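You operate a simulated robot arm through the tools that you are given. There is no shell and no other tool. Be economical: measure what you need, move in short steps, check, and stop when the job is done.

You run a simulated robot arm. Do the job below in one go: nothing can be reset, and whatever is moved stays where it is left.

Task
Heat the cocoa and pump twice into the glass with the green base.
Fine: wait for the green lamp; then switch off and pull the tray out. Set down upright: what you pick out.

It is judged by the outcome, as a careful person would: the job done as asked, and still so three seconds after it is handed in. It fails if anything else is knocked over, pushed out of place, dropped, spilled or broken.

Robot
A 6-joint arm with a two-finger parallel gripper, fixed in place. Base frame: the origin is at the foot of the arm, x ahead of it, y to its left, z up; the work surface is at about z = 0. Readings come in mm, rad, newtons and seconds.
With the tool pointing down near the work surface it reaches from about 140 to 580 mm from the base axis. Its first joint turns from -1.152 to 1.152 rad. Payload 2.1 kg.
Tool frame: the origin (TCP) lies between the finger pads and is the grasp point; the fingertips stand 30 mm ahead of it; z points along the fingers, y is the line along which they close. Largest opening 94 mm; finger width 28, thickness 10; the body of the gripper, 50 by 96 mm, starts 55 mm behind the TCP.
Orientation is that of the tool frame in the base frame, as [roll, pitch, yaw] about the fixed x, y, z axes, in that order (R = Rz(yaw) Ry(pitch) Rx(roll)). With the fingers straight down and closing along the base's y, the tool's x points along the base's -x, its y along +y and its z along -z.

Tools
- The arm moves only by the tool step_arm. Its argument "steps" is a list of rows, each a list of 6 numbers: the shift along the tool's x, y, z in units of 40 mm (1.0 is 40 mm), then the turn, a rotation vector about the tool's x, y, z in units of 5 degrees (1.0 is 5 degrees). In form: [[dx, dy, dz, ax, ay, az], ...]. A call has 1 to 10 rows; each row shifts and turns the commanded pose from where the row before left it, along the tool's axes as they then stand. "grip" is the closure, from 0 (fully open) to 1 (shut), set as the call begins (left out, the last holds). A call with a number of a shift or a turn outside -1 to 1 is refused whole. A row lasts 0.2 s, in which the tool goes at most 50 mm and 0.15 rad; a call with a longer step from one row to the next is refused whole, and so is a gripper value outside its range. A pose out of reach is approached as far as the arm can. The call stops where the force on the tool passes 70 N (or 10 N more than at its start, if that is more) or the arm is blocked; 0.2 s more then pass. Each finger travels about 72 mm/s and halts on what it meets, pressing with about 30 N; the grip force reading is that of the motor and also rises with nothing between the fingers. The clock runs only during rows and for 0.2 s after the last one: add rows that do not move to give the fingers time. The reply holds the time, the measured pose of the TCP, the force on the tool along the base axes, the opening and the grip force, in the units named above and with some noise, with the torque about the TCP (base axes, N m) and any sound that the robot's microphone picked up, and new pictures: "pictures" is both (left out), scene, wrist or none.
- Cameras (640 x 400 px; columns grow to the right, rows downward): "scene" is fixed at [60.5, -371.7, 492.1]; the picture's right is [0.74, -0.67, 0.00], its down [-0.33, -0.37, -0.87] and it looks along [0.58, 0.65, -0.50] (base axes); focal length 232 px, centre (320, 200). "wrist" rides on the gripper at [76, 14, -102] in the tool frame; the picture's right is [-0.18, 0.98, 0.00], its down [-0.75, -0.14, -0.64] and it looks along [-0.63, -0.12, 0.77] (tool axes); focal length 243 px, centre (320, 200). There is no depth. A picture from a camera that has moved, and an enlarged one, comes with that camera's place and axes in the base frame and with its lens.
- close_up(camera, box): a new picture of the part [left, top, right, bottom] of that camera's present view, enlarged. The clock stands still meanwhile.
- sign_off(): hands the job in; it is judged then, once.

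Go step by step. Nothing tells you positions but the pictures and the camera data: compare them with the known pose of the tool, close in by small moves and look again before you grip or let go. The budget is 120 turns and 200 pictures, counting those below and the enlarged ones. Unless the task says otherwise, let go and move clear before handing in, and close with one line.

The tools are called by a JSON object that holds its "api" and its "payload". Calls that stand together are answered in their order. step_arm: Moves the arm, as the interface text tells. Its arguments: {"type":"object","properties":{"steps":{"type":"array","items":{"type":"array","items":{"type":"number"}}},"grip":{"type":"number"},"pictures":{"type":"string","enum":["both","scene","wrist","none"]}},"required":["steps"]} The other tools are called the same way: close_up (camera, box) takes an enlarged picture of a part of a camera's view; sign_off () hands the job in.

At the start:

```text
clock: 0.0
ee_pos: [254.4, -123.2, 407.1]
ee_rot: [-3.139, 0.001, -3.141]
ft_force: [0.5, -0.3, -0.3]
ft_torque: [-0.06, 0.0, -0.01]
grip_width: 94.3
grip_force: 0.0
```

scene: 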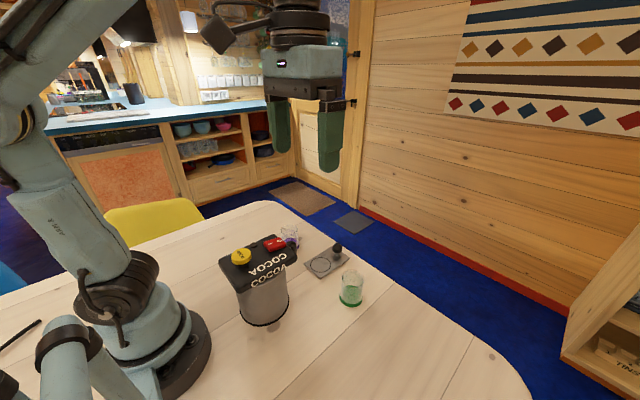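
wrist: 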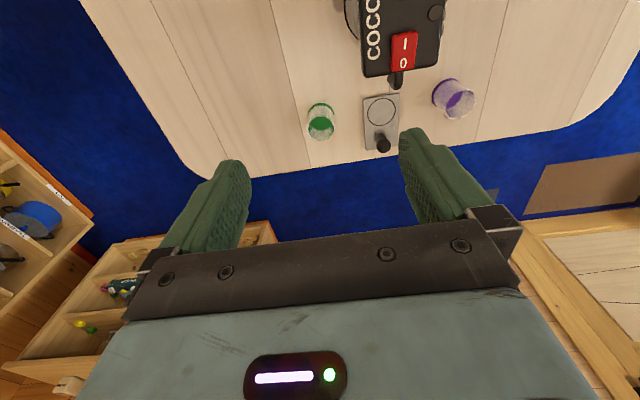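

I see a cocoa dispenser with a yellow pump knob and a red I/0 rocker, a tray with a ring and a black knob, a green-based glass and a purple one. I'll take enlarged pictures to locate them.

{"api": "close_up", "payload": {"camera": "scene", "box": [200, 210, 400, 335]}}

{"api": "close_up", "payload": {"camera": "wrist", "box": [290, 0, 490, 165]}}

```text
3.20 times, centred on (300, 272) of scene
camera zoom: at [60.5, -371.7, 492.1], right [0.74, -0.67, 0.0], down [-0.33, -0.37, -0.87], along [0.58, 0.65, -0.5], focal length 743 px, centre (384, -32)
```

zoom: 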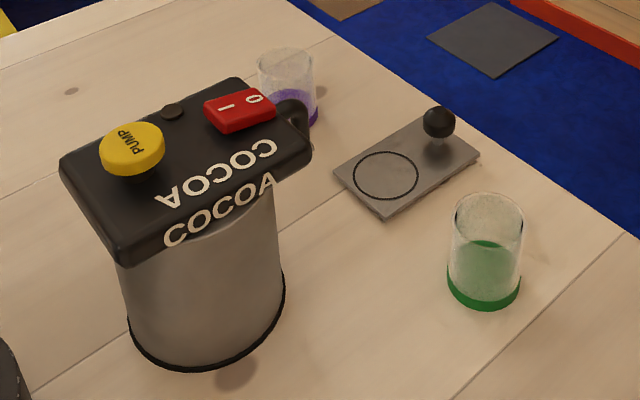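

```text
2.42 times, centred on (390, 82) of wrist
camera zoom: at [177.1, -107.9, 507.1], right [0.18, 0.98, 0.0], down [0.75, -0.14, 0.64], along [0.63, -0.12, -0.77], focal length 588 px, centre (150, 485)
```

zoom: 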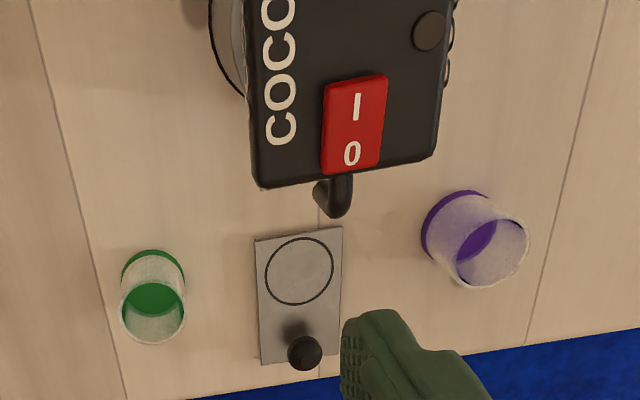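

The glass is at about (361, -144), 75–80 mm tall and about 55 mm wide. The tray ring is at (379, -17), the tray knob at (443, -19), the rocker at (247, -17, 160) and the pump knob at (172, -21, 175). I'm moving above the green glass and turning the wrist so the camera will stay clear of the dispenser later.

{"api": "step_arm", "payload": {"steps": [[-0.445, -0.087, 0.85, 0, 0, 0], [-0.445, -0.087, 0.85, 0, 0, 0], [-0.445, -0.087, 0.85, 0, 0, 0], [-0.445, -0.087, 0.85, 0, 0, 0], [-0.445, -0.087, 0.85, 0, 0, 0], [-0.445, -0.087, 0.85, 0, 0, 0]], "grip": 0, "pictures": "none"}}

{"api": "step_arm", "payload": {"steps": [[0, 0, 0, 0, 0, -1], [0, 0, 0, 0, 0, -1], [0, 0, 0, 0, 0, -1], [0, 0, 0, 0, 0, -1], [0, 0, 0, 0, 0, -1], [0, 0, 0, 0, 0, -1], [0, 0, 0, 0, 0, -1], [0, 0, 0, 0, 0, -1], [0, 0, 0, 0, 0, -1]]}}

```text
clock: 1.4
ee_pos: [360.9, -143.6, 202.5]
ee_rot: [-3.14, 0.001, -3.141]
ft_force: [-0.3, -0.3, -0.1]
ft_torque: [0.02, -0.01, 0.01]
grip_width: 94.2
grip_force: 0.0
```

```text
clock: 3.4
ee_pos: [360.1, -144.9, 202.6]
ee_rot: [-3.141, 0.0, -2.354]
ft_force: [1.0, -0.9, -0.3]
ft_torque: [0.01, -0.02, 0.0]
grip_width: 94.3
grip_force: 0.1
camera wrist: at [296.7, -187.2, 303.2], right [-0.57, 0.82, 0.0], down [0.63, 0.44, 0.64], along [0.53, 0.36, -0.77], focal length 243 px, centre (320, 200)
```

scene: 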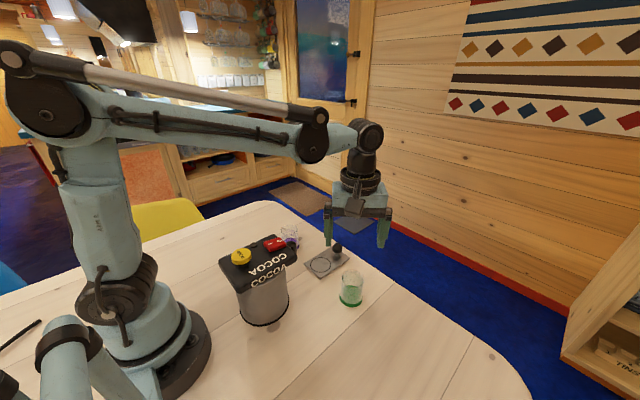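
wrist: 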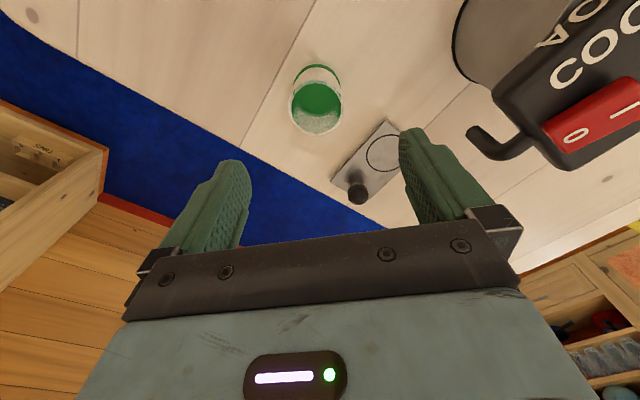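

The estimate holds, with the glass at about (364, -146). I'm going down around it with the fingers open.

{"api": "step_arm", "payload": {"steps": [[-0.05, -0.08, 0.6, 0, 0, 0], [0, 0, 0.8, 0, 0, 0], [0, 0, 0.8, 0, 0, 0], [0, 0, 0.8, 0, 0, 0], [0, 0, 0.8, 0, 0, 0], [0, 0, 0, 0, 0, 0]]}}

```text
clock: 4.8
ee_pos: [364.2, -146.4, 51.4]
ee_rot: [-3.139, 0.002, -2.356]
ft_force: [0.2, 0.4, 0.1]
ft_torque: [0.04, 0.02, 0.0]
grip_width: 94.0
grip_force: 0.0
camera wrist: at [299.7, -188.6, 151.9], right [-0.56, 0.83, 0.0], down [0.63, 0.43, 0.64], along [0.53, 0.36, -0.77], focal length 243 px, centre (320, 200)
```

scene: 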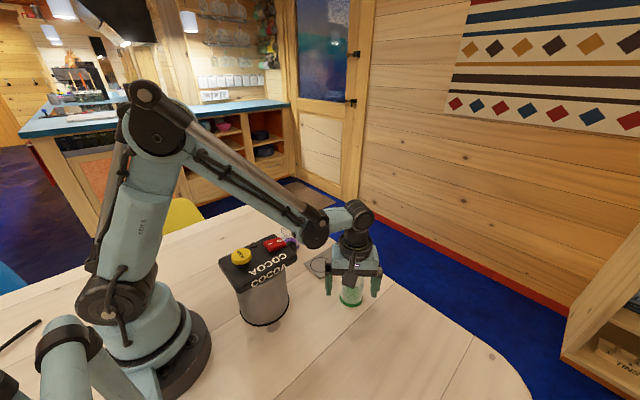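
wrist: 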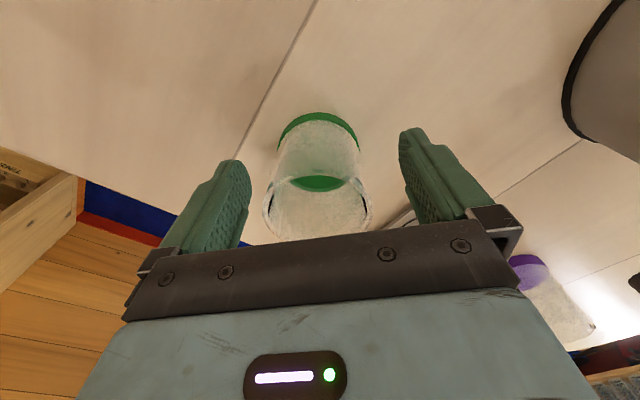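

The glass is centred between the fingers, so I'm closing gently.

{"api": "step_arm", "payload": {"steps": [[0, 0, 0, 0, 0, 0], [0, 0, 0, 0, 0, 0], [0, 0, 0, 0, 0, 0], [0, 0, 0, 0, 0, 0]], "grip": 0.6, "pictures": "wrist"}}

```text
clock: 5.8
ee_pos: [363.9, -144.7, 51.0]
ee_rot: [-3.14, -0.001, -2.355]
ft_force: [0.2, 0.1, 0.4]
ft_torque: [-0.01, -0.02, -0.02]
grip_width: 56.8
grip_force: 29.6
camera wrist: at [299.7, -188.5, 152.2], right [-0.56, 0.83, 0.0], down [0.63, 0.43, 0.64], along [0.53, 0.36, -0.77], focal length 243 px, centre (320, 200)
```

wrist: 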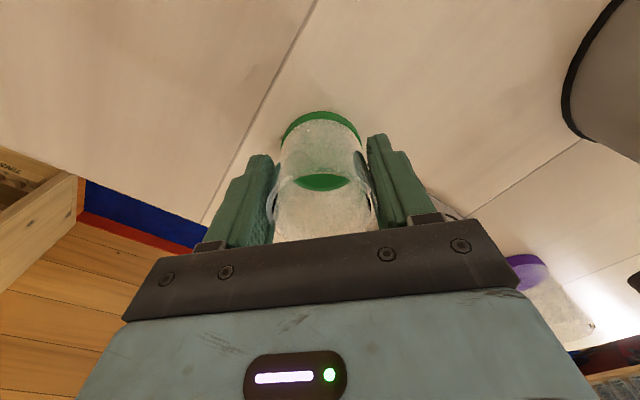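

The glass is held at 57 mm width. I'm lifting it and carrying it above the tray ring.

{"api": "step_arm", "payload": {"steps": [[0, 0, -0.7, 0, 0, 0], [0, 0, -0.7, 0, 0, 0], [-0.5, 0.4, 0, 0, 0, 0], [-0.5, 0.4, 0, 0, 0, 0], [-0.5, 0.4, 0, 0, 0, 0], [-0.5, 0.4, 0, 0, 0, 0], [-0.5, 0.4, 0, 0, 0, 0], [0, 0, 0, 0, 0, 0]]}}

```text
clock: 7.6
ee_pos: [379.4, -17.1, 106.8]
ee_rot: [-3.14, 0.001, -2.356]
ft_force: [-0.1, 0.3, -0.3]
ft_torque: [0.01, 0.01, 0.01]
grip_width: 57.0
grip_force: 29.8
camera wrist: at [314.5, -60.6, 207.1], right [-0.56, 0.83, 0.0], down [0.63, 0.43, 0.64], along [0.53, 0.36, -0.77], focal length 243 px, centre (320, 200)
```

scene: 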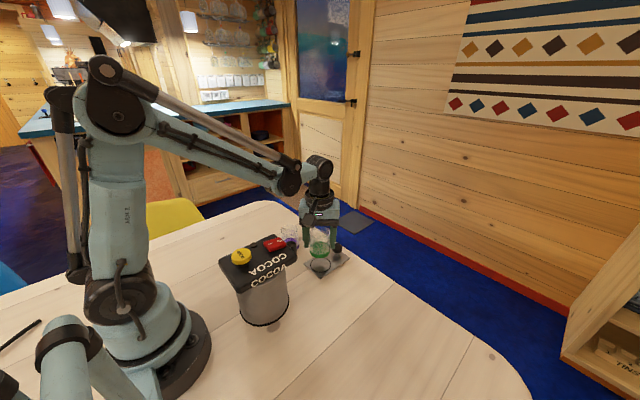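
wrist: 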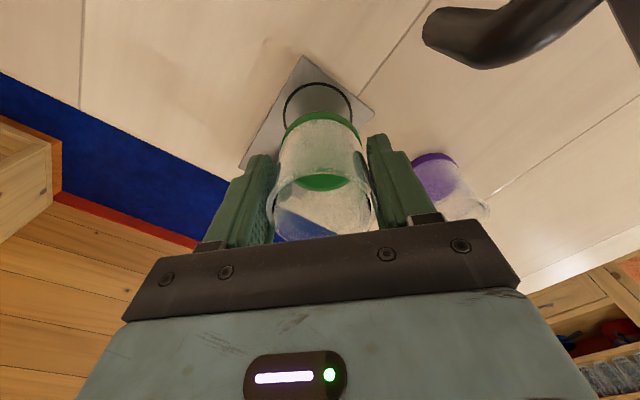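

The ring and glass are lined up, so I'm lowering in small steps and watching the force.

{"api": "step_arm", "payload": {"steps": [[0, 0, 0.5, 0, 0, 0], [0, 0, 0.5, 0, 0, 0], [0, 0, 0, 0, 0, 0]], "pictures": "wrist"}}

{"api": "close_up", "payload": {"camera": "scene", "box": [220, 210, 380, 310]}}

```text
clock: 8.4
ee_pos: [379.3, -18.0, 68.1]
ee_rot: [-3.141, 0.0, -2.356]
ft_force: [-0.4, 0.3, -1.3]
ft_torque: [0.02, 0.02, 0.03]
grip_width: 56.3
grip_force: 30.3
camera wrist: at [314.8, -61.0, 168.1], right [-0.56, 0.83, 0.0], down [0.63, 0.43, 0.64], along [0.53, 0.36, -0.77], focal length 243 px, centre (320, 200)
```

wrist: 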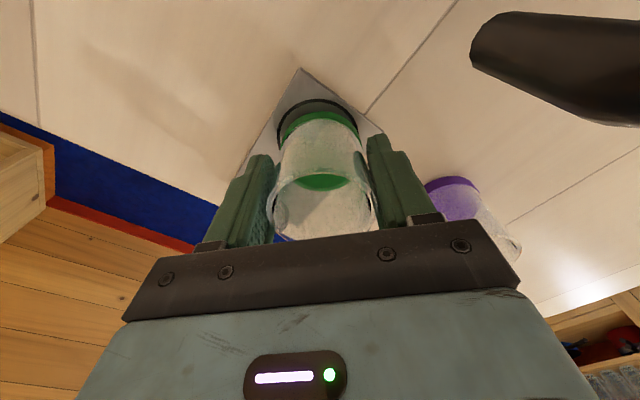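

```text
4.00 times, centred on (300, 260) of scene
camera zoom: at [60.5, -371.7, 492.1], right [0.74, -0.67, 0.0], down [-0.33, -0.37, -0.87], along [0.58, 0.65, -0.5], focal length 929 px, centre (400, -40)
```

zoom: 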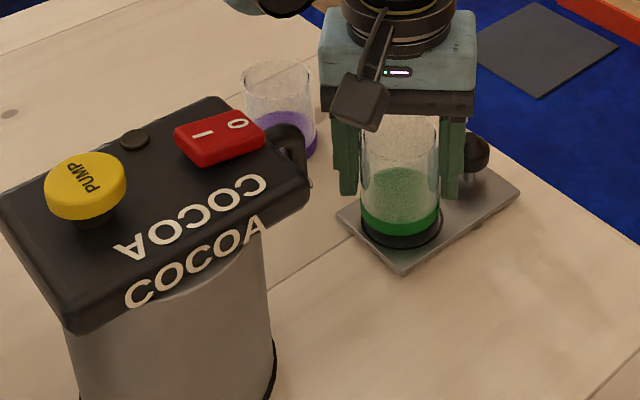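

The glass is about 10 mm above the tray and clear of the knob. I'm lowering the rest.

{"api": "step_arm", "payload": {"steps": [[0, 0, 0.1, 0, 0, 0], [0, 0, 0.05, 0, 0, 0], [0, 0, 0, 0, 0, 0]], "pictures": "none"}}

{"api": "step_arm", "payload": {"steps": [[0, 0, 0.05, 0, 0, 0], [0, 0, 0, 0, 0, 0]], "pictures": "wrist"}}

{"api": "close_up", "payload": {"camera": "scene", "box": [280, 220, 360, 280]}}

```text
clock: 9.2
ee_pos: [378.0, -17.9, 60.7]
ee_rot: [-3.141, 0.001, -2.356]
ft_force: [-0.6, -0.8, -1.0]
ft_torque: [0.03, -0.01, -0.01]
grip_width: 57.1
grip_force: 30.0
```

```text
clock: 9.8
ee_pos: [378.7, -17.1, 59.1]
ee_rot: [-3.139, 0.0, -2.356]
ft_force: [0.0, -1.1, 9.4]
ft_torque: [-0.04, 0.25, 0.01]
grip_width: 56.5
grip_force: 30.2
camera wrist: at [314.8, -60.8, 159.9], right [-0.56, 0.83, 0.0], down [0.63, 0.43, 0.64], along [0.53, 0.36, -0.77], focal length 243 px, centre (320, 200)
```

wrist: 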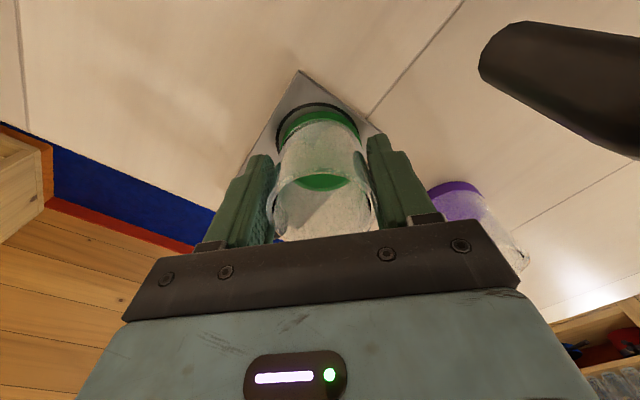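

```text
6.67 times, centred on (320, 250) of scene
camera zoom: at [60.4, -371.7, 492.1], right [0.74, -0.67, 0.0], down [-0.33, -0.37, -0.87], along [0.58, 0.65, -0.5], focal length 1549 px, centre (320, -133)
```

zoom: 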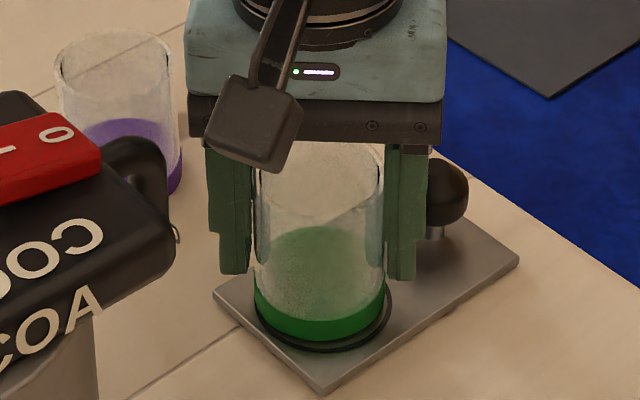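

Contact force is 9 N. The glass sits about 3 mm off the ring centre, away from the wrist camera, so I'm lifting slightly, shifting and setting it down again.

{"api": "step_arm", "payload": {"steps": [[0, 0, -0.1, 0, 0, 0], [0.075, 0, 0, 0, 0, 0], [0, 0, 0.09, 0, 0, 0], [0, 0, 0, 0, 0, 0]], "pictures": "wrist"}}

{"api": "close_up", "payload": {"camera": "scene", "box": [280, 220, 360, 280]}}

```text
clock: 10.8
ee_pos: [377.4, -19.5, 58.7]
ee_rot: [-3.139, 0.001, -2.356]
ft_force: [0.4, 1.2, 9.7]
ft_torque: [0.06, 0.21, -0.02]
grip_width: 56.7
grip_force: 29.6
camera wrist: at [312.5, -62.6, 159.6], right [-0.56, 0.83, 0.0], down [0.63, 0.43, 0.64], along [0.53, 0.36, -0.77], focal length 243 px, centre (320, 200)
```

wrist: 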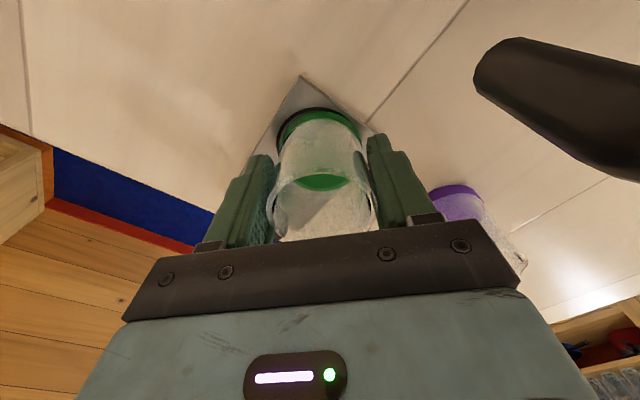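

```text
6.67 times, centred on (320, 250) of scene
camera zoom: at [60.4, -371.7, 492.1], right [0.74, -0.67, 0.0], down [-0.33, -0.37, -0.87], along [0.58, 0.65, -0.5], focal length 1549 px, centre (320, -133)
```

zoom: 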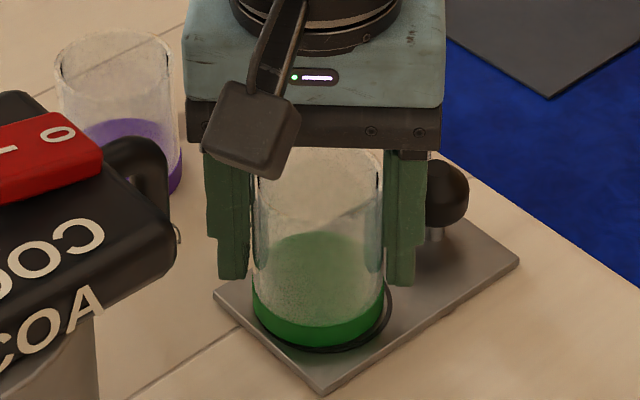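

The glass is in the ring to within about 1.5 mm, so I'm letting go and rising.

{"api": "step_arm", "payload": {"steps": [[0, 0, 0, 0, 0, 0], [0, 0, 0, 0, 0, 0], [0, 0, 0, 0, 0, 0], [0, 0, 0, 0, 0, 0]], "grip": 0, "pictures": "none"}}

{"api": "step_arm", "payload": {"steps": [[0, 0, -0.8, 0, 0, 0], [0, 0, -0.8, 0, 0, 0], [0, 0, -0.8, 0, 0, 0], [0, 0, -0.8, 0, 0, 0], [0, 0, 0, 0, 0, 0]], "pictures": "wrist"}}

{"api": "close_up", "payload": {"camera": "scene", "box": [240, 210, 380, 300]}}

```text
clock: 11.8
ee_pos: [376.6, -20.2, 58.2]
ee_rot: [-3.139, 0.001, -2.356]
ft_force: [-1.0, 0.0, -0.2]
ft_torque: [-0.01, -0.01, 0.0]
grip_width: 94.2
grip_force: 0.1
```

```text
clock: 13.0
ee_pos: [376.5, -21.2, 188.1]
ee_rot: [-3.139, 0.001, -2.356]
ft_force: [-0.4, 0.1, 0.5]
ft_torque: [0.02, -0.01, 0.03]
grip_width: 94.1
grip_force: 0.1
camera wrist: at [311.2, -64.6, 289.1], right [-0.56, 0.83, 0.0], down [0.63, 0.43, 0.64], along [0.53, 0.36, -0.77], focal length 243 px, centre (320, 200)
```

wrist: 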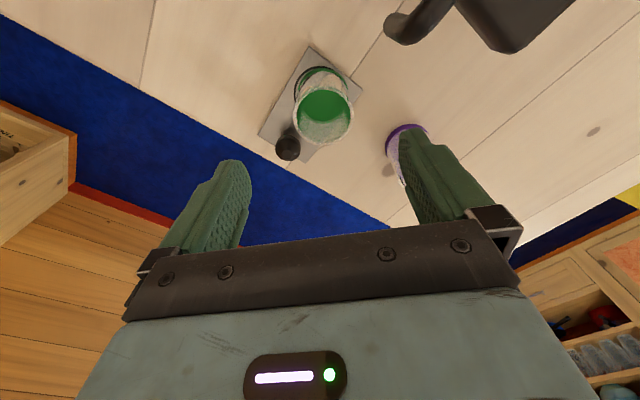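

```text
4.44 times, centred on (310, 255) of scene
camera zoom: at [60.5, -371.7, 492.1], right [0.74, -0.67, 0.0], down [-0.33, -0.37, -0.87], along [0.58, 0.65, -0.5], focal length 1032 px, centre (364, -44)
```

zoom: 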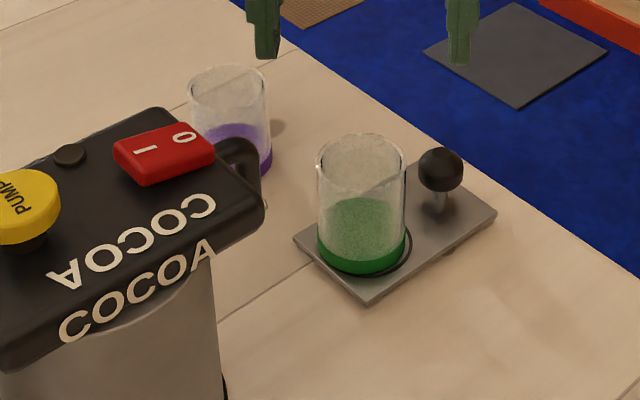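

The glass stands upright in the ring. The tray knob is a ball about 28 mm across at (440, -21, 37). I'm squaring up the wrist, moving beyond the knob, and tilting 30° so that the camera and gripper body stay clear of the glass and dispenser.

{"api": "step_arm", "payload": {"steps": [[0, 0, 0, 0, 0, 1], [0, 0, 0, 0, 0, 1], [0, 0, 0, 0, 0, 1], [0, 0, 0, 0, 0, 1], [0, 0, 0, 0, 0, 1], [0, 0, 0, 0, 0, 1], [0, 0, 0, 0, 0, 1], [0, 0, 0, 0, 0, 1], [0, 0, 0, 0, 0, 1]], "pictures": "none"}}

{"api": "step_arm", "payload": {"steps": [[-0.6, 0, 0, 0, 0, 0], [-0.6, 0, 0, 0, 0, 0], [-0.5, 0, 0, 0, 0, 0], [0, 0, 0, 0, 1, 0], [0, 0, 0, 0, 1, 0], [0, 0, 0, 0, 1, 0], [0, 0, 0, 0, 1, 0], [0, 0, 0, 0, 1, 0], [0, 0, 0, 0, 1, 0], [0, 0, 0, 0, 0, 0]]}}

```text
clock: 15.0
ee_pos: [377.6, -20.2, 186.5]
ee_rot: [-3.139, 0.003, 3.139]
ft_force: [-0.7, 0.0, 0.0]
ft_torque: [0.0, 0.0, -0.01]
grip_width: 93.9
grip_force: 0.0
```

```text
clock: 17.2
ee_pos: [444.1, -21.9, 187.5]
ee_rot: [-3.138, -0.44, 3.139]
ft_force: [-0.1, -0.1, 0.7]
ft_torque: [-0.02, -0.01, -0.01]
grip_width: 93.9
grip_force: 0.0
out of reach, approached as far as the arm can: row 9
camera wrist: at [419.1, -5.7, 310.9], right [0.17, 0.98, -0.08], down [0.96, -0.14, 0.26], along [0.24, -0.12, -0.96], focal length 243 px, centre (320, 200)
```

scene: 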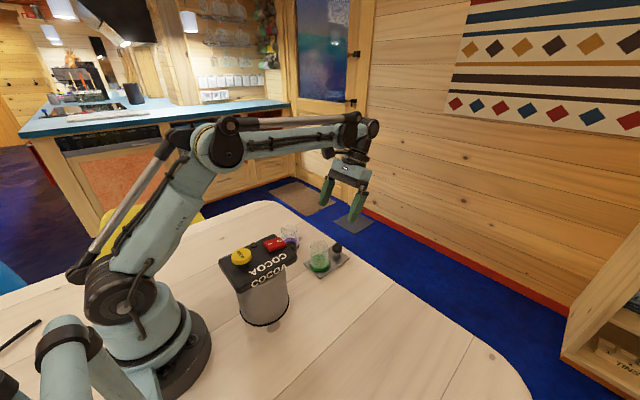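
wrist: 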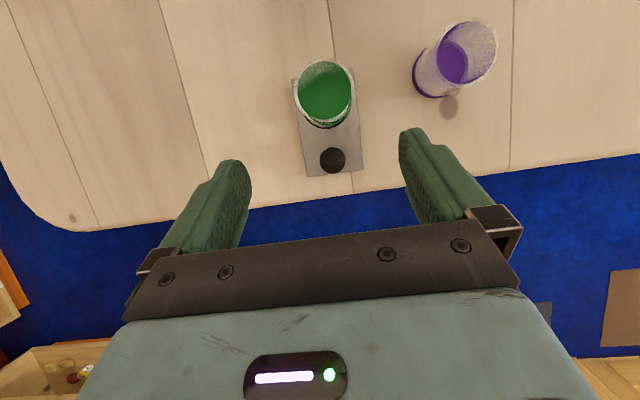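

The tilt ended at 25°, which is enough, and the knob is confirmed at about (442, -19, 37). I'm going halfway down and checking the pose.

{"api": "step_arm", "payload": {"steps": [[-0.24, 0, 0.535, 0, 0, 0], [-0.24, 0, 0.535, 0, 0, 0], [-0.24, 0, 0.535, 0, 0, 0], [0, 0, 0, 0, 0, 0]], "pictures": "wrist"}}

```text
clock: 18.2
ee_pos: [444.5, -22.7, 116.8]
ee_rot: [-3.139, -0.438, 3.14]
ft_force: [0.9, 0.0, -0.2]
ft_torque: [-0.02, 0.01, -0.02]
grip_width: 94.2
grip_force: 0.0
camera wrist: at [418.4, -7.1, 240.2], right [0.17, 0.98, -0.08], down [0.96, -0.14, 0.26], along [0.24, -0.12, -0.96], focal length 243 px, centre (320, 200)
```

wrist: 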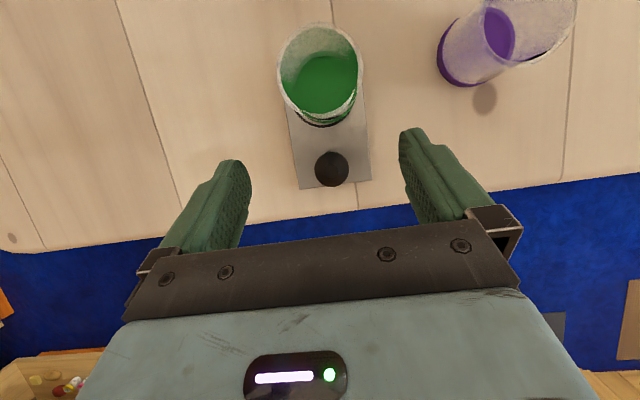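

The pose tracks as planned. I'm continuing down to straddle the ball.

{"api": "step_arm", "payload": {"steps": [[-0.24, 0.03, 0.54, 0, 0, 0], [-0.24, 0.03, 0.54, 0, 0, 0], [-0.24, 0.03, 0.54, 0, 0, 0], [0, 0, 0, 0, 0, 0]], "pictures": "wrist"}}

{"api": "close_up", "payload": {"camera": "scene", "box": [280, 210, 400, 290]}}

```text
clock: 19.2
ee_pos: [442.9, -18.7, 45.5]
ee_rot: [-3.137, -0.441, -3.141]
ft_force: [-0.2, 0.4, 0.4]
ft_torque: [-0.02, 0.02, 0.0]
grip_width: 93.9
grip_force: 0.2
camera wrist: at [416.7, -2.5, 169.3], right [0.17, 0.98, -0.08], down [0.96, -0.14, 0.26], along [0.24, -0.12, -0.96], focal length 243 px, centre (320, 200)
```

wrist: 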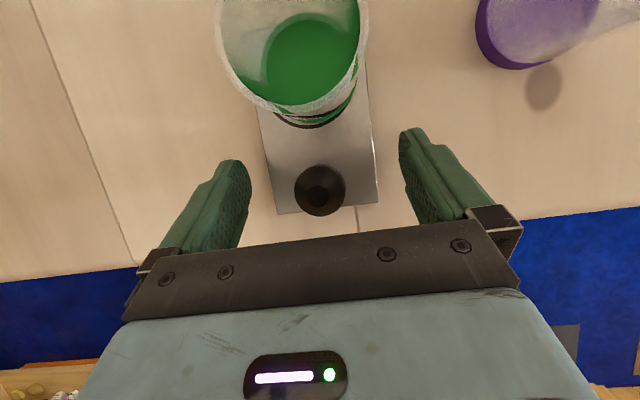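

```text
5.00 times, centred on (340, 250) of scene
camera zoom: at [60.5, -371.7, 492.1], right [0.74, -0.67, 0.0], down [-0.33, -0.37, -0.87], along [0.58, 0.65, -0.5], focal length 1162 px, centre (220, -50)
```

zoom: 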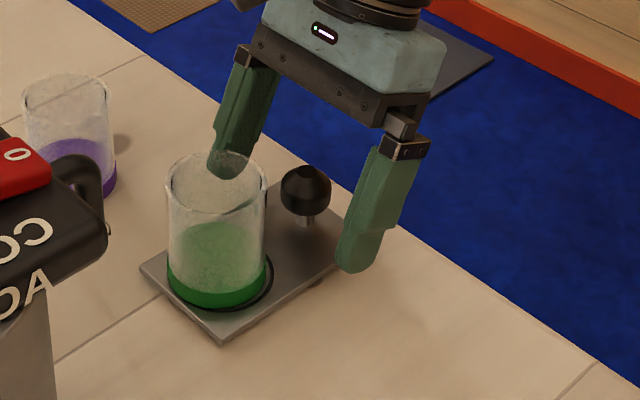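

The ball is centred between the fingers, so I'm gripping it.

{"api": "step_arm", "payload": {"steps": [[0, 0, 0, 0, 0, 0], [0, 0, 0, 0, 0, 0], [0, 0, 0, 0, 0, 0], [0, 0, 0, 0, 0, 0], [0, 0, 0, 0, 0, 0]], "grip": 0.85, "pictures": "wrist"}}

```text
clock: 20.4
ee_pos: [442.4, -16.7, 45.5]
ee_rot: [-3.139, -0.44, 3.139]
ft_force: [0.1, -3.4, 0.5]
ft_torque: [-0.14, -0.02, 0.06]
grip_width: 29.2
grip_force: 29.6
camera wrist: at [416.7, -2.7, 169.6], right [0.17, 0.98, -0.08], down [0.96, -0.14, 0.26], along [0.24, -0.12, -0.96], focal length 243 px, centre (320, 200)
```

wrist: 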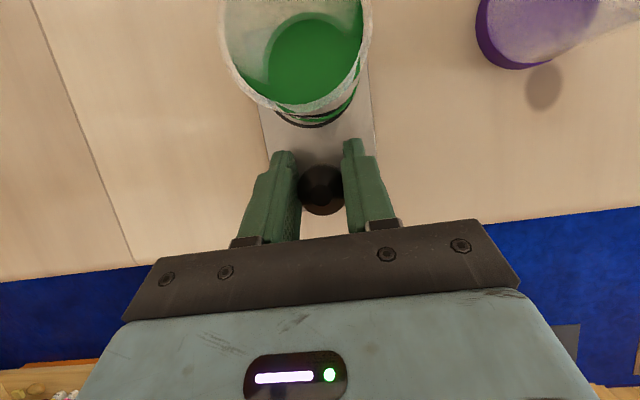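

The ball is gripped at 29 mm. I'm pushing the tray toward the dispenser in slow steps.

{"api": "step_arm", "payload": {"steps": [[0.136, 0, 0.064, 0, 0, 0], [0.136, 0, 0.064, 0, 0, 0], [0.136, 0, 0.064, 0, 0, 0], [0.136, 0, 0.064, 0, 0, 0], [0.136, 0, 0.064, 0, 0, 0], [0.136, 0, 0.064, 0, 0, 0], [0, 0, 0, 0, 0, 0]], "pictures": "wrist"}}

{"api": "close_up", "payload": {"camera": "scene", "box": [260, 210, 380, 290]}}

```text
clock: 22.0
ee_pos: [406.4, -16.7, 45.5]
ee_rot: [-3.14, -0.441, -3.141]
ft_force: [-0.6, 2.3, 10.7]
ft_torque: [0.13, 0.52, -0.29]
grip_width: 29.3
grip_force: 30.1
camera wrist: at [380.5, -2.3, 169.2], right [0.17, 0.98, -0.08], down [0.96, -0.14, 0.26], along [0.24, -0.12, -0.96], focal length 243 px, centre (320, 200)
```

wrist: 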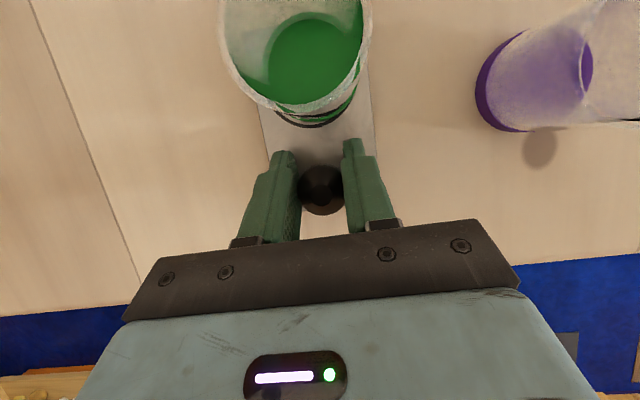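

```text
5.00 times, centred on (320, 250) of scene
camera zoom: at [60.4, -371.7, 492.1], right [0.74, -0.67, 0.0], down [-0.33, -0.37, -0.87], along [0.58, 0.65, -0.5], focal length 1162 px, centre (320, -50)
```

zoom: 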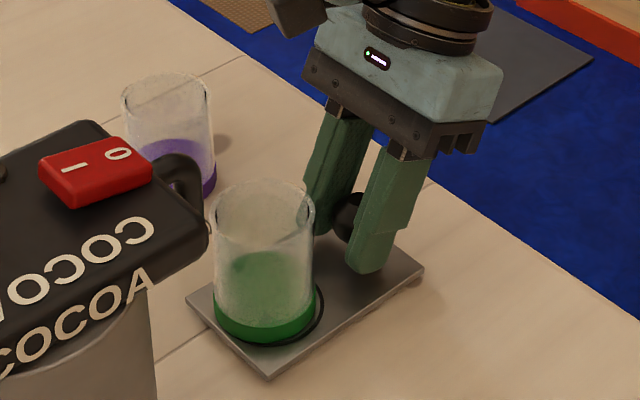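

The tray slides well with the glass steady. The spout outlet is at about (298, -18, 90) and the glass is now at about x = 341. I'm pushing on carefully and easing the downward load slightly.

{"api": "step_arm", "payload": {"steps": [[0.13, 0, 0.05, 0, 0, 0], [0.13, 0, 0.062, 0, 0, 0], [0.13, 0, 0.062, 0, 0, 0], [0.13, 0, 0.062, 0, 0, 0], [0, 0, 0, 0, 0, 0]], "pictures": "wrist"}}

{"api": "close_up", "payload": {"camera": "scene", "box": [240, 210, 360, 290]}}

```text
clock: 23.2
ee_pos: [383.1, -16.9, 46.3]
ee_rot: [-3.137, -0.44, 3.14]
ft_force: [-0.6, -1.8, 7.1]
ft_torque: [-0.05, -0.05, 0.2]
grip_width: 28.8
grip_force: 30.4
camera wrist: at [357.5, -1.9, 169.1], right [0.17, 0.98, -0.08], down [0.96, -0.14, 0.26], along [0.25, -0.12, -0.96], focal length 243 px, centre (320, 200)
```

wrist: 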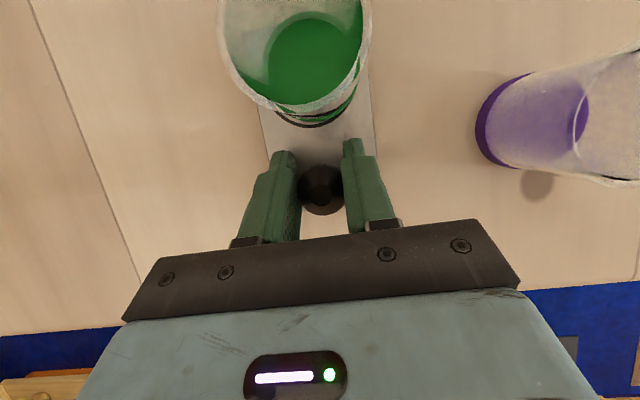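

```text
5.00 times, centred on (300, 250) of scene
camera zoom: at [60.4, -371.7, 492.1], right [0.74, -0.67, 0.0], down [-0.33, -0.37, -0.87], along [0.58, 0.65, -0.5], focal length 1162 px, centre (420, -50)
```

zoom: 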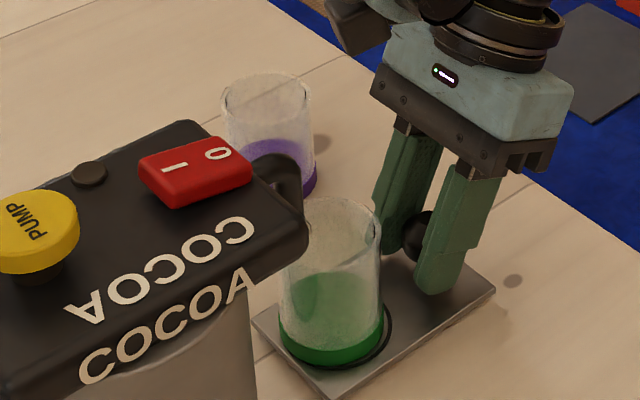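

The glass is now at about x = 318 and still steady. I'm going on in 4 mm steps.

{"api": "step_arm", "payload": {"steps": [[0.09, 0, 0.04, 0, 0, 0], [0.09, 0, 0.042, 0, 0, 0], [0.09, 0, 0.042, 0, 0, 0], [0, 0, 0, 0, 0, 0]], "pictures": "wrist"}}

{"api": "close_up", "payload": {"camera": "scene", "box": [240, 220, 340, 290]}}

```text
clock: 24.2
ee_pos: [371.2, -17.8, 46.0]
ee_rot: [-3.14, -0.439, 3.141]
ft_force: [0.3, 0.2, 4.7]
ft_torque: [-0.02, -0.56, 0.01]
grip_width: 29.3
grip_force: 29.7
camera wrist: at [345.4, -1.7, 169.3], right [0.17, 0.98, -0.08], down [0.96, -0.14, 0.26], along [0.24, -0.12, -0.96], focal length 243 px, centre (320, 200)
```

wrist: 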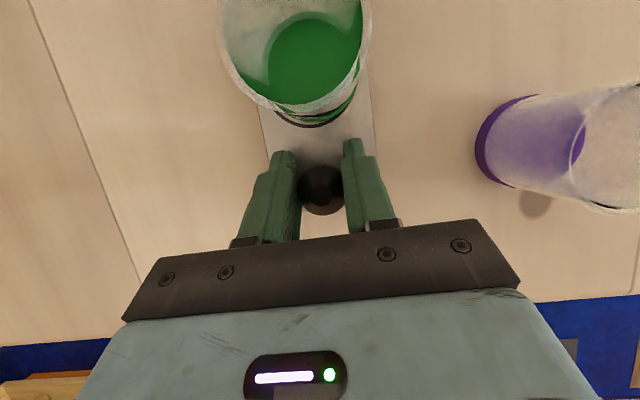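

```text
5.71 times, centred on (290, 255) of scene
camera zoom: at [60.5, -371.7, 492.1], right [0.74, -0.67, 0.0], down [-0.33, -0.37, -0.87], along [0.58, 0.65, -0.5], focal length 1328 px, centre (491, -114)
```

zoom: 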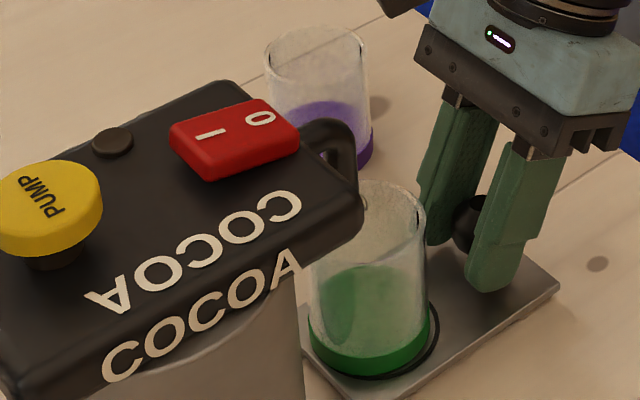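

{"api": "step_arm", "payload": {"steps": [[0.09, 0, 0.04, 0, 0, 0], [0.09, 0, 0.042, 0, 0, 0], [0, 0, 0, 0, 0, 0]], "pictures": "none"}}

{"api": "close_up", "payload": {"camera": "scene", "box": [270, 225, 330, 285]}}

```text
clock: 25.0
ee_pos: [363.7, -16.4, 47.2]
ee_rot: [-3.14, -0.437, 3.141]
ft_force: [0.6, 1.2, -0.2]
ft_torque: [-0.07, -0.61, -0.06]
grip_width: 29.3
grip_force: 29.6
```

```text
6.67 times, centred on (300, 255) of scene
camera zoom: at [60.5, -371.7, 492.1], right [0.74, -0.67, 0.0], down [-0.33, -0.37, -0.87], along [0.58, 0.65, -0.5], focal length 1549 px, centre (453, -167)
```

zoom: 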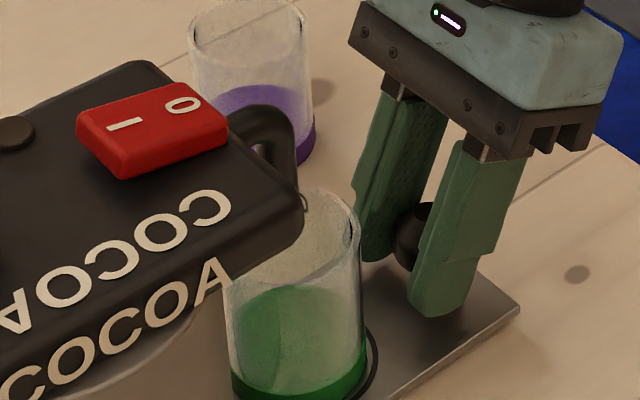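

The glass centre is at about x = 298, near the outlet. I'm pushing a little more to feel for an end stop.

{"api": "step_arm", "payload": {"steps": [[0.06, 0, 0.028, 0, 0, 0], [0.06, 0, 0.028, 0, 0, 0], [0, 0, 0, 0, 0, 0]], "pictures": "wrist"}}

{"api": "close_up", "payload": {"camera": "scene", "box": [260, 225, 350, 290]}}

```text
clock: 25.8
ee_pos: [357.8, -17.0, 45.7]
ee_rot: [-3.137, -0.44, -3.141]
ft_force: [-0.6, 2.6, -0.8]
ft_torque: [0.02, -0.06, 0.08]
grip_width: 29.3
grip_force: 29.7
camera wrist: at [332.2, -1.6, 169.6], right [0.17, 0.98, -0.08], down [0.96, -0.14, 0.26], along [0.24, -0.12, -0.96], focal length 243 px, centre (320, 200)
```

wrist: 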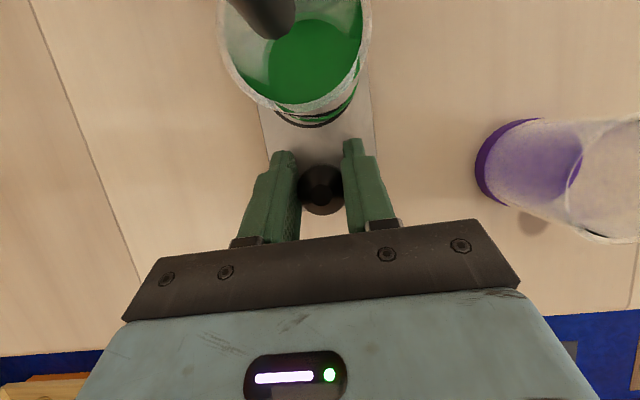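

```text
6.15 times, centred on (305, 258) of scene
camera zoom: at [60.5, -371.7, 492.1], right [0.74, -0.67, 0.0], down [-0.33, -0.37, -0.87], along [0.58, 0.65, -0.5], focal length 1430 px, centre (412, -154)
```

zoom: 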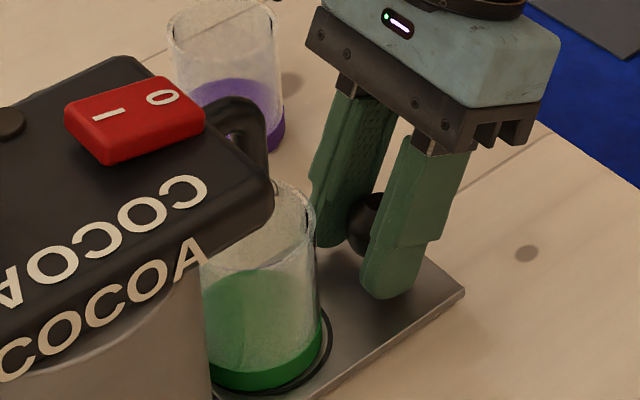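

The spout outlet (about x = 293) is now over the middle of the glass (about x = 291). I'm making one 3 mm nudge to test for the stop.

{"api": "step_arm", "payload": {"steps": [[0.068, 0, 0.032, 0, 0, 0], [0, 0, 0, 0, 0, 0]], "pictures": "none"}}

```text
clock: 26.4
ee_pos: [355.3, -17.5, 45.7]
ee_rot: [-3.139, -0.437, 3.137]
ft_force: [20.1, -1.0, 18.8]
ft_torque: [-0.03, -0.97, 0.03]
grip_width: 29.3
grip_force: 29.9
```

The stop is felt at 20 N, so the tray is fully in. I'm easing off, releasing the knob and withdrawing backwards.

{"api": "step_arm", "payload": {"steps": [[-0.03, 0, -0.02, 0, 0, 0], [0, 0, 0, 0, 0, 0]], "pictures": "none"}}

{"api": "step_arm", "payload": {"steps": [[0, 0, 0, 0, 0, 0], [0, 0, 0, 0, 0, 0], [0, 0, 0, 0, 0, 0], [0, 0, 0, 0, 0, 0]], "grip": 0, "pictures": "none"}}

{"api": "step_arm", "payload": {"steps": [[0, 0, -0.5, 0, 0, 0], [0, 0, -0.8, 0, 0, 0], [0, 0, -0.8, 0, 0, 0], [0, 0, -0.8, 0, 0, 0], [0, 0, -0.8, 0, 0, 0], [0, 0, 0, 0, 0, 0]]}}

```text
clock: 27.0
ee_pos: [354.9, -17.6, 45.6]
ee_rot: [-3.138, -0.442, 3.139]
ft_force: [-0.5, 0.0, 0.5]
ft_torque: [-0.06, -0.62, -0.01]
grip_width: 29.3
grip_force: 30.1
```

```text
clock: 28.0
ee_pos: [355.2, -16.5, 46.8]
ee_rot: [-3.138, -0.44, -3.142]
ft_force: [-0.2, 0.2, 0.1]
ft_torque: [0.03, -0.01, 0.05]
grip_width: 93.7
grip_force: 0.0
```

```text
clock: 29.4
ee_pos: [418.7, -16.0, 179.3]
ee_rot: [-3.138, -0.441, 3.141]
ft_force: [0.6, -0.3, -0.5]
ft_torque: [-0.03, 0.02, 0.01]
grip_width: 94.1
grip_force: 0.1
camera wrist: at [393.8, -0.2, 303.1], right [0.17, 0.98, -0.08], down [0.96, -0.14, 0.26], along [0.24, -0.12, -0.96], focal length 243 px, centre (320, 200)
```

scene: 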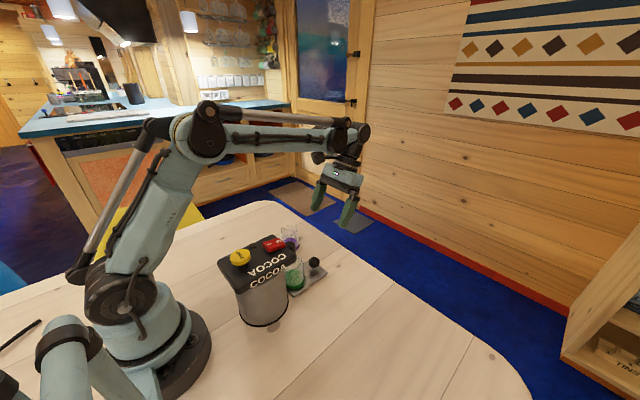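
wrist: 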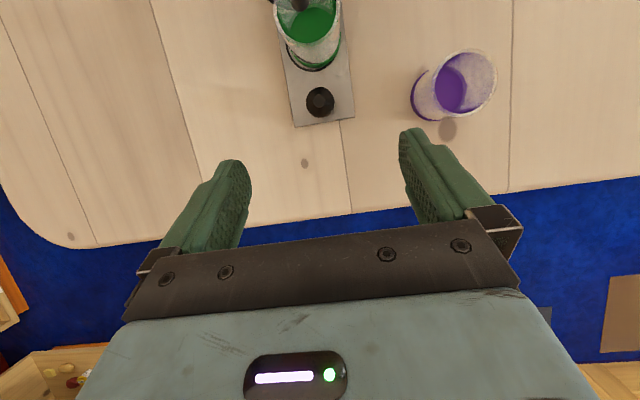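

The tray is in, with the glass under the spout. I'm straightening the tool, closing the fingers and moving above the rocker switch.

{"api": "step_arm", "payload": {"steps": [[0, 0, -0.5, 0, -1, 0], [0, 0, -0.5, 0, -1, 0], [0, 0, -0.5, 0, -1, 0], [0, 0, -0.5, 0, -1, 0], [0, 0, -0.2, 0, -1, 0], [0.9, 0, 0, 0, 0, 0], [0.9, 0, 0, 0, 0, 0], [0.9, 0, 0, 0, 0, 0], [0, 0, 0, 0, 0, 0]], "grip": 1, "pictures": "wrist"}}

```text
clock: 31.4
ee_pos: [336.5, -16.7, 265.6]
ee_rot: [-3.137, -0.004, -3.141]
ft_force: [0.0, 0.1, 0.4]
ft_torque: [0.01, 0.0, 0.02]
grip_width: 0.0
grip_force: 29.7
camera wrist: at [260.5, -1.7, 365.9], right [0.18, 0.98, 0.0], down [0.76, -0.14, 0.64], along [0.63, -0.12, -0.77], focal length 243 px, centre (320, 200)
```

wrist: 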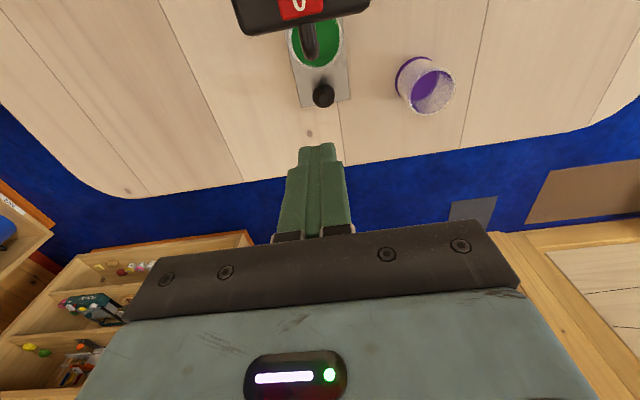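

{"api": "step_arm", "payload": {"steps": [[0.84, 0, 0, 0, 0, 0], [0.84, 0, 0, 0, 0, 0], [0.84, 0, 0, 0, 0, 0], [0, 0, 0.5, 0, 0, 0], [0, 0, 0, 0, 0, 0]], "pictures": "wrist"}}

{"api": "close_up", "payload": {"camera": "scene", "box": [220, 190, 320, 270]}}

```text
clock: 32.6
ee_pos: [234.4, -16.9, 246.5]
ee_rot: [-3.138, -0.004, -3.14]
ft_force: [-0.5, 0.2, -0.3]
ft_torque: [0.01, 0.0, 0.0]
grip_width: 0.1
grip_force: 29.5
camera wrist: at [158.4, -2.3, 347.3], right [0.18, 0.98, 0.0], down [0.76, -0.14, 0.64], along [0.63, -0.12, -0.77], focal length 243 px, centre (320, 200)
```

wrist: 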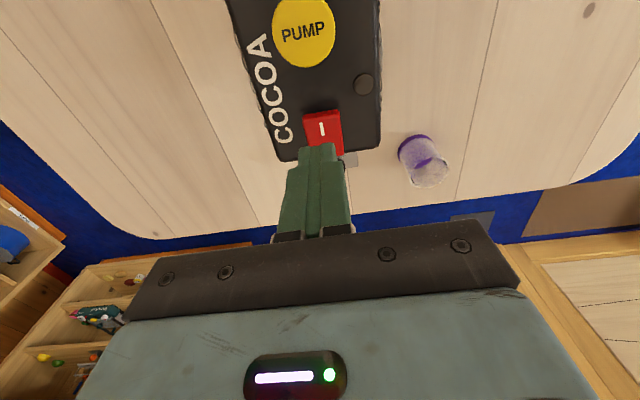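

```text
5.00 times, centred on (270, 230) of scene
camera zoom: at [60.5, -371.7, 492.1], right [0.74, -0.67, 0.0], down [-0.33, -0.37, -0.87], along [0.58, 0.65, -0.5], focal length 1162 px, centre (570, 50)
```

zoom: 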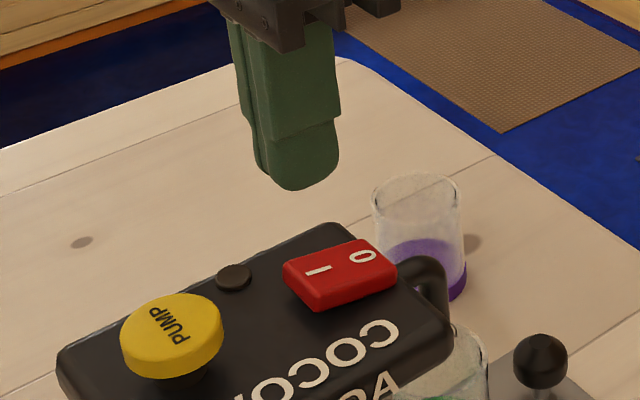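

The rocker spans about x 226–267 at y = -16, with the I end nearer the base. I'm coming down over the I end.

{"api": "step_arm", "payload": {"steps": [[0.16, 0.02, 0.5, 0, 0, 0], [0, 0, 0.55, 0, 0, 0], [0, 0, 0, 0, 0, 0]], "pictures": "wrist"}}

{"api": "close_up", "payload": {"camera": "scene", "box": [220, 210, 320, 270]}}

```text
clock: 33.4
ee_pos: [229.2, -14.6, 202.3]
ee_rot: [-3.139, -0.003, -3.141]
ft_force: [-0.6, 1.3, -0.2]
ft_torque: [-0.01, 0.02, -0.01]
grip_width: 0.2
grip_force: 30.1
camera wrist: at [152.8, -0.2, 303.2], right [0.18, 0.98, 0.0], down [0.76, -0.14, 0.64], along [0.63, -0.12, -0.77], focal length 243 px, centre (320, 200)
```

wrist: 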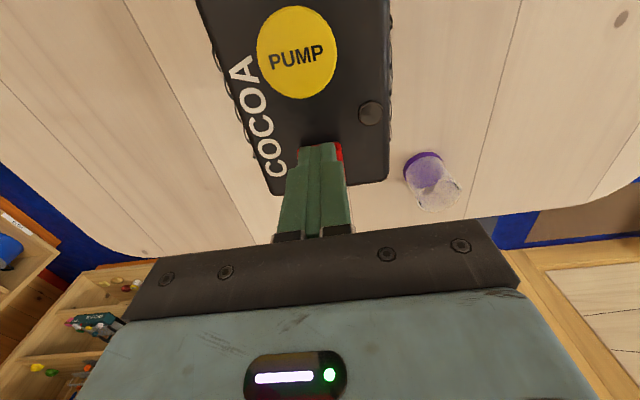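

```text
6.40 times, centred on (270, 240) of scene
camera zoom: at [60.5, -371.7, 492.1], right [0.74, -0.67, 0.0], down [-0.33, -0.37, -0.87], along [0.58, 0.65, -0.5], focal length 1487 px, centre (640, -56)
```

zoom: 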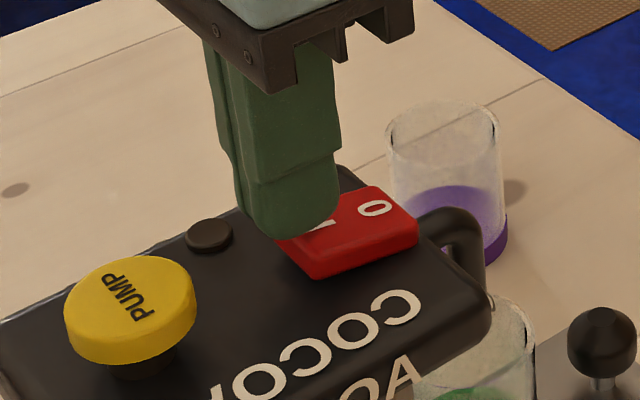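

The fingertip is just above the I end. I'm pressing down in 2 mm steps.

{"api": "step_arm", "payload": {"steps": [[0, 0, 0.08, 0, 0, 0], [0, 0, 0.05, 0, 0, 0], [0, 0, 0.05, 0, 0, 0], [0, 0, 0.05, 0, 0, 0], [0, 0, 0, 0, 0, 0]], "pictures": "wrist"}}

{"api": "close_up", "payload": {"camera": "scene", "box": [220, 210, 320, 270]}}

```text
clock: 34.6
ee_pos: [228.1, -16.6, 192.5]
ee_rot: [-3.14, -0.002, 3.141]
ft_force: [-1.7, -2.1, 3.6]
ft_torque: [-0.03, 0.05, 0.0]
grip_width: 0.2
grip_force: 30.0
camera wrist: at [152.8, -0.7, 294.1], right [0.18, 0.98, 0.0], down [0.76, -0.14, 0.64], along [0.63, -0.12, -0.77], focal length 243 px, centre (320, 200)
```

wrist: 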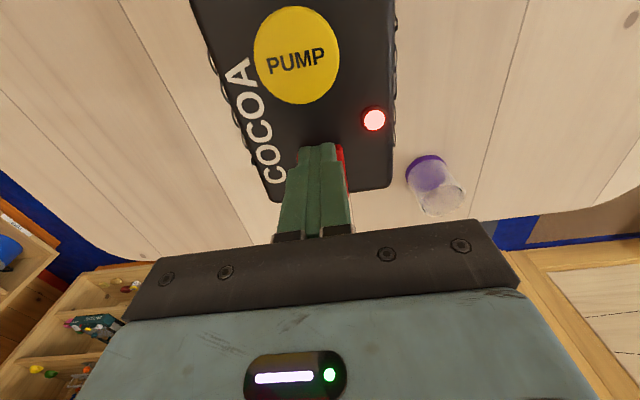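

```text
6.40 times, centred on (270, 240) of scene
camera zoom: at [60.5, -371.7, 492.1], right [0.74, -0.67, 0.0], down [-0.33, -0.37, -0.87], along [0.58, 0.65, -0.5], focal length 1487 px, centre (640, -56)
```

zoom: 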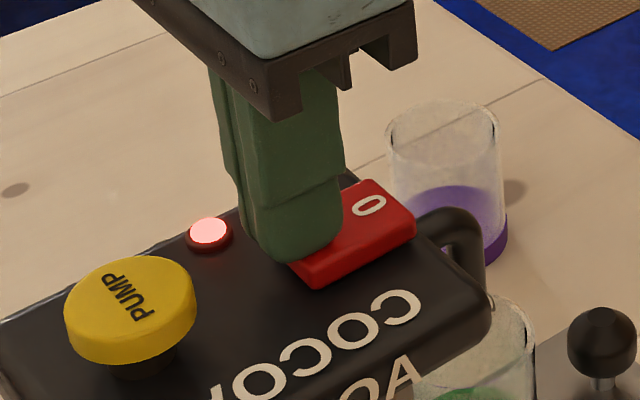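

The lamp is red, so it is heating. I'm rising and moving over the pump to wait for green.

{"api": "step_arm", "payload": {"steps": [[0, 0, -0.5, 0, 0, 0], [0, 0, -0.8, 0, 0, 0], [0.7, 0, 0, 0, 0, 0], [0.71, 0, 0, 0, 0, 0], [0, 0, 0, 0, 0, 0]]}}

{"api": "close_up", "payload": {"camera": "scene", "box": [220, 190, 320, 270]}}

```text
clock: 35.8
ee_pos: [171.4, -14.6, 245.1]
ee_rot: [-3.139, -0.003, -3.142]
ft_force: [0.1, -1.2, -0.6]
ft_torque: [0.02, -0.03, -0.03]
grip_width: 0.0
grip_force: 30.0
camera wrist: at [95.5, 0.1, 346.0], right [0.18, 0.98, 0.0], down [0.76, -0.14, 0.64], along [0.63, -0.12, -0.77], focal length 243 px, centre (320, 200)
```

scene: 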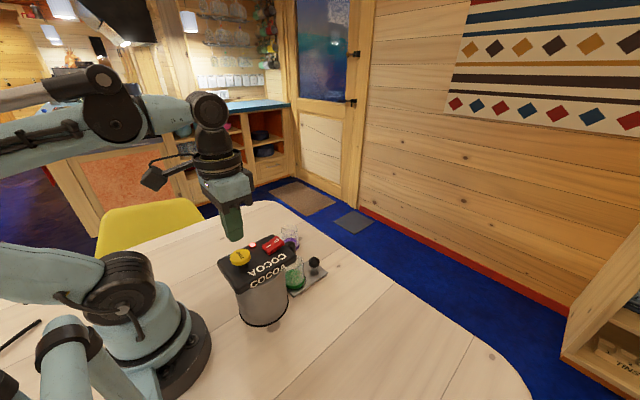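
wrist: 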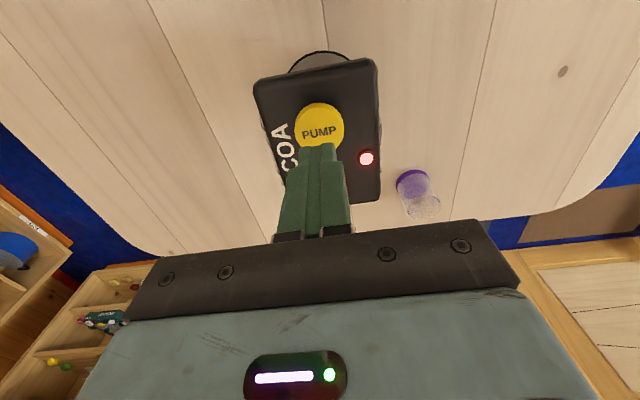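

```text
5.00 times, centred on (270, 230) of scene
camera zoom: at [60.5, -371.7, 492.1], right [0.74, -0.67, 0.0], down [-0.33, -0.37, -0.87], along [0.58, 0.65, -0.5], focal length 1162 px, centre (570, 50)
```

zoom: 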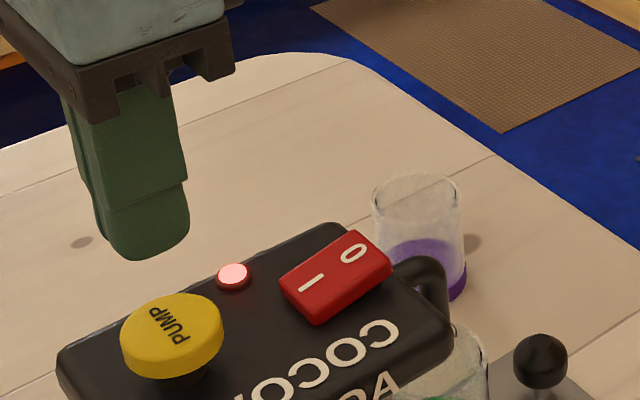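

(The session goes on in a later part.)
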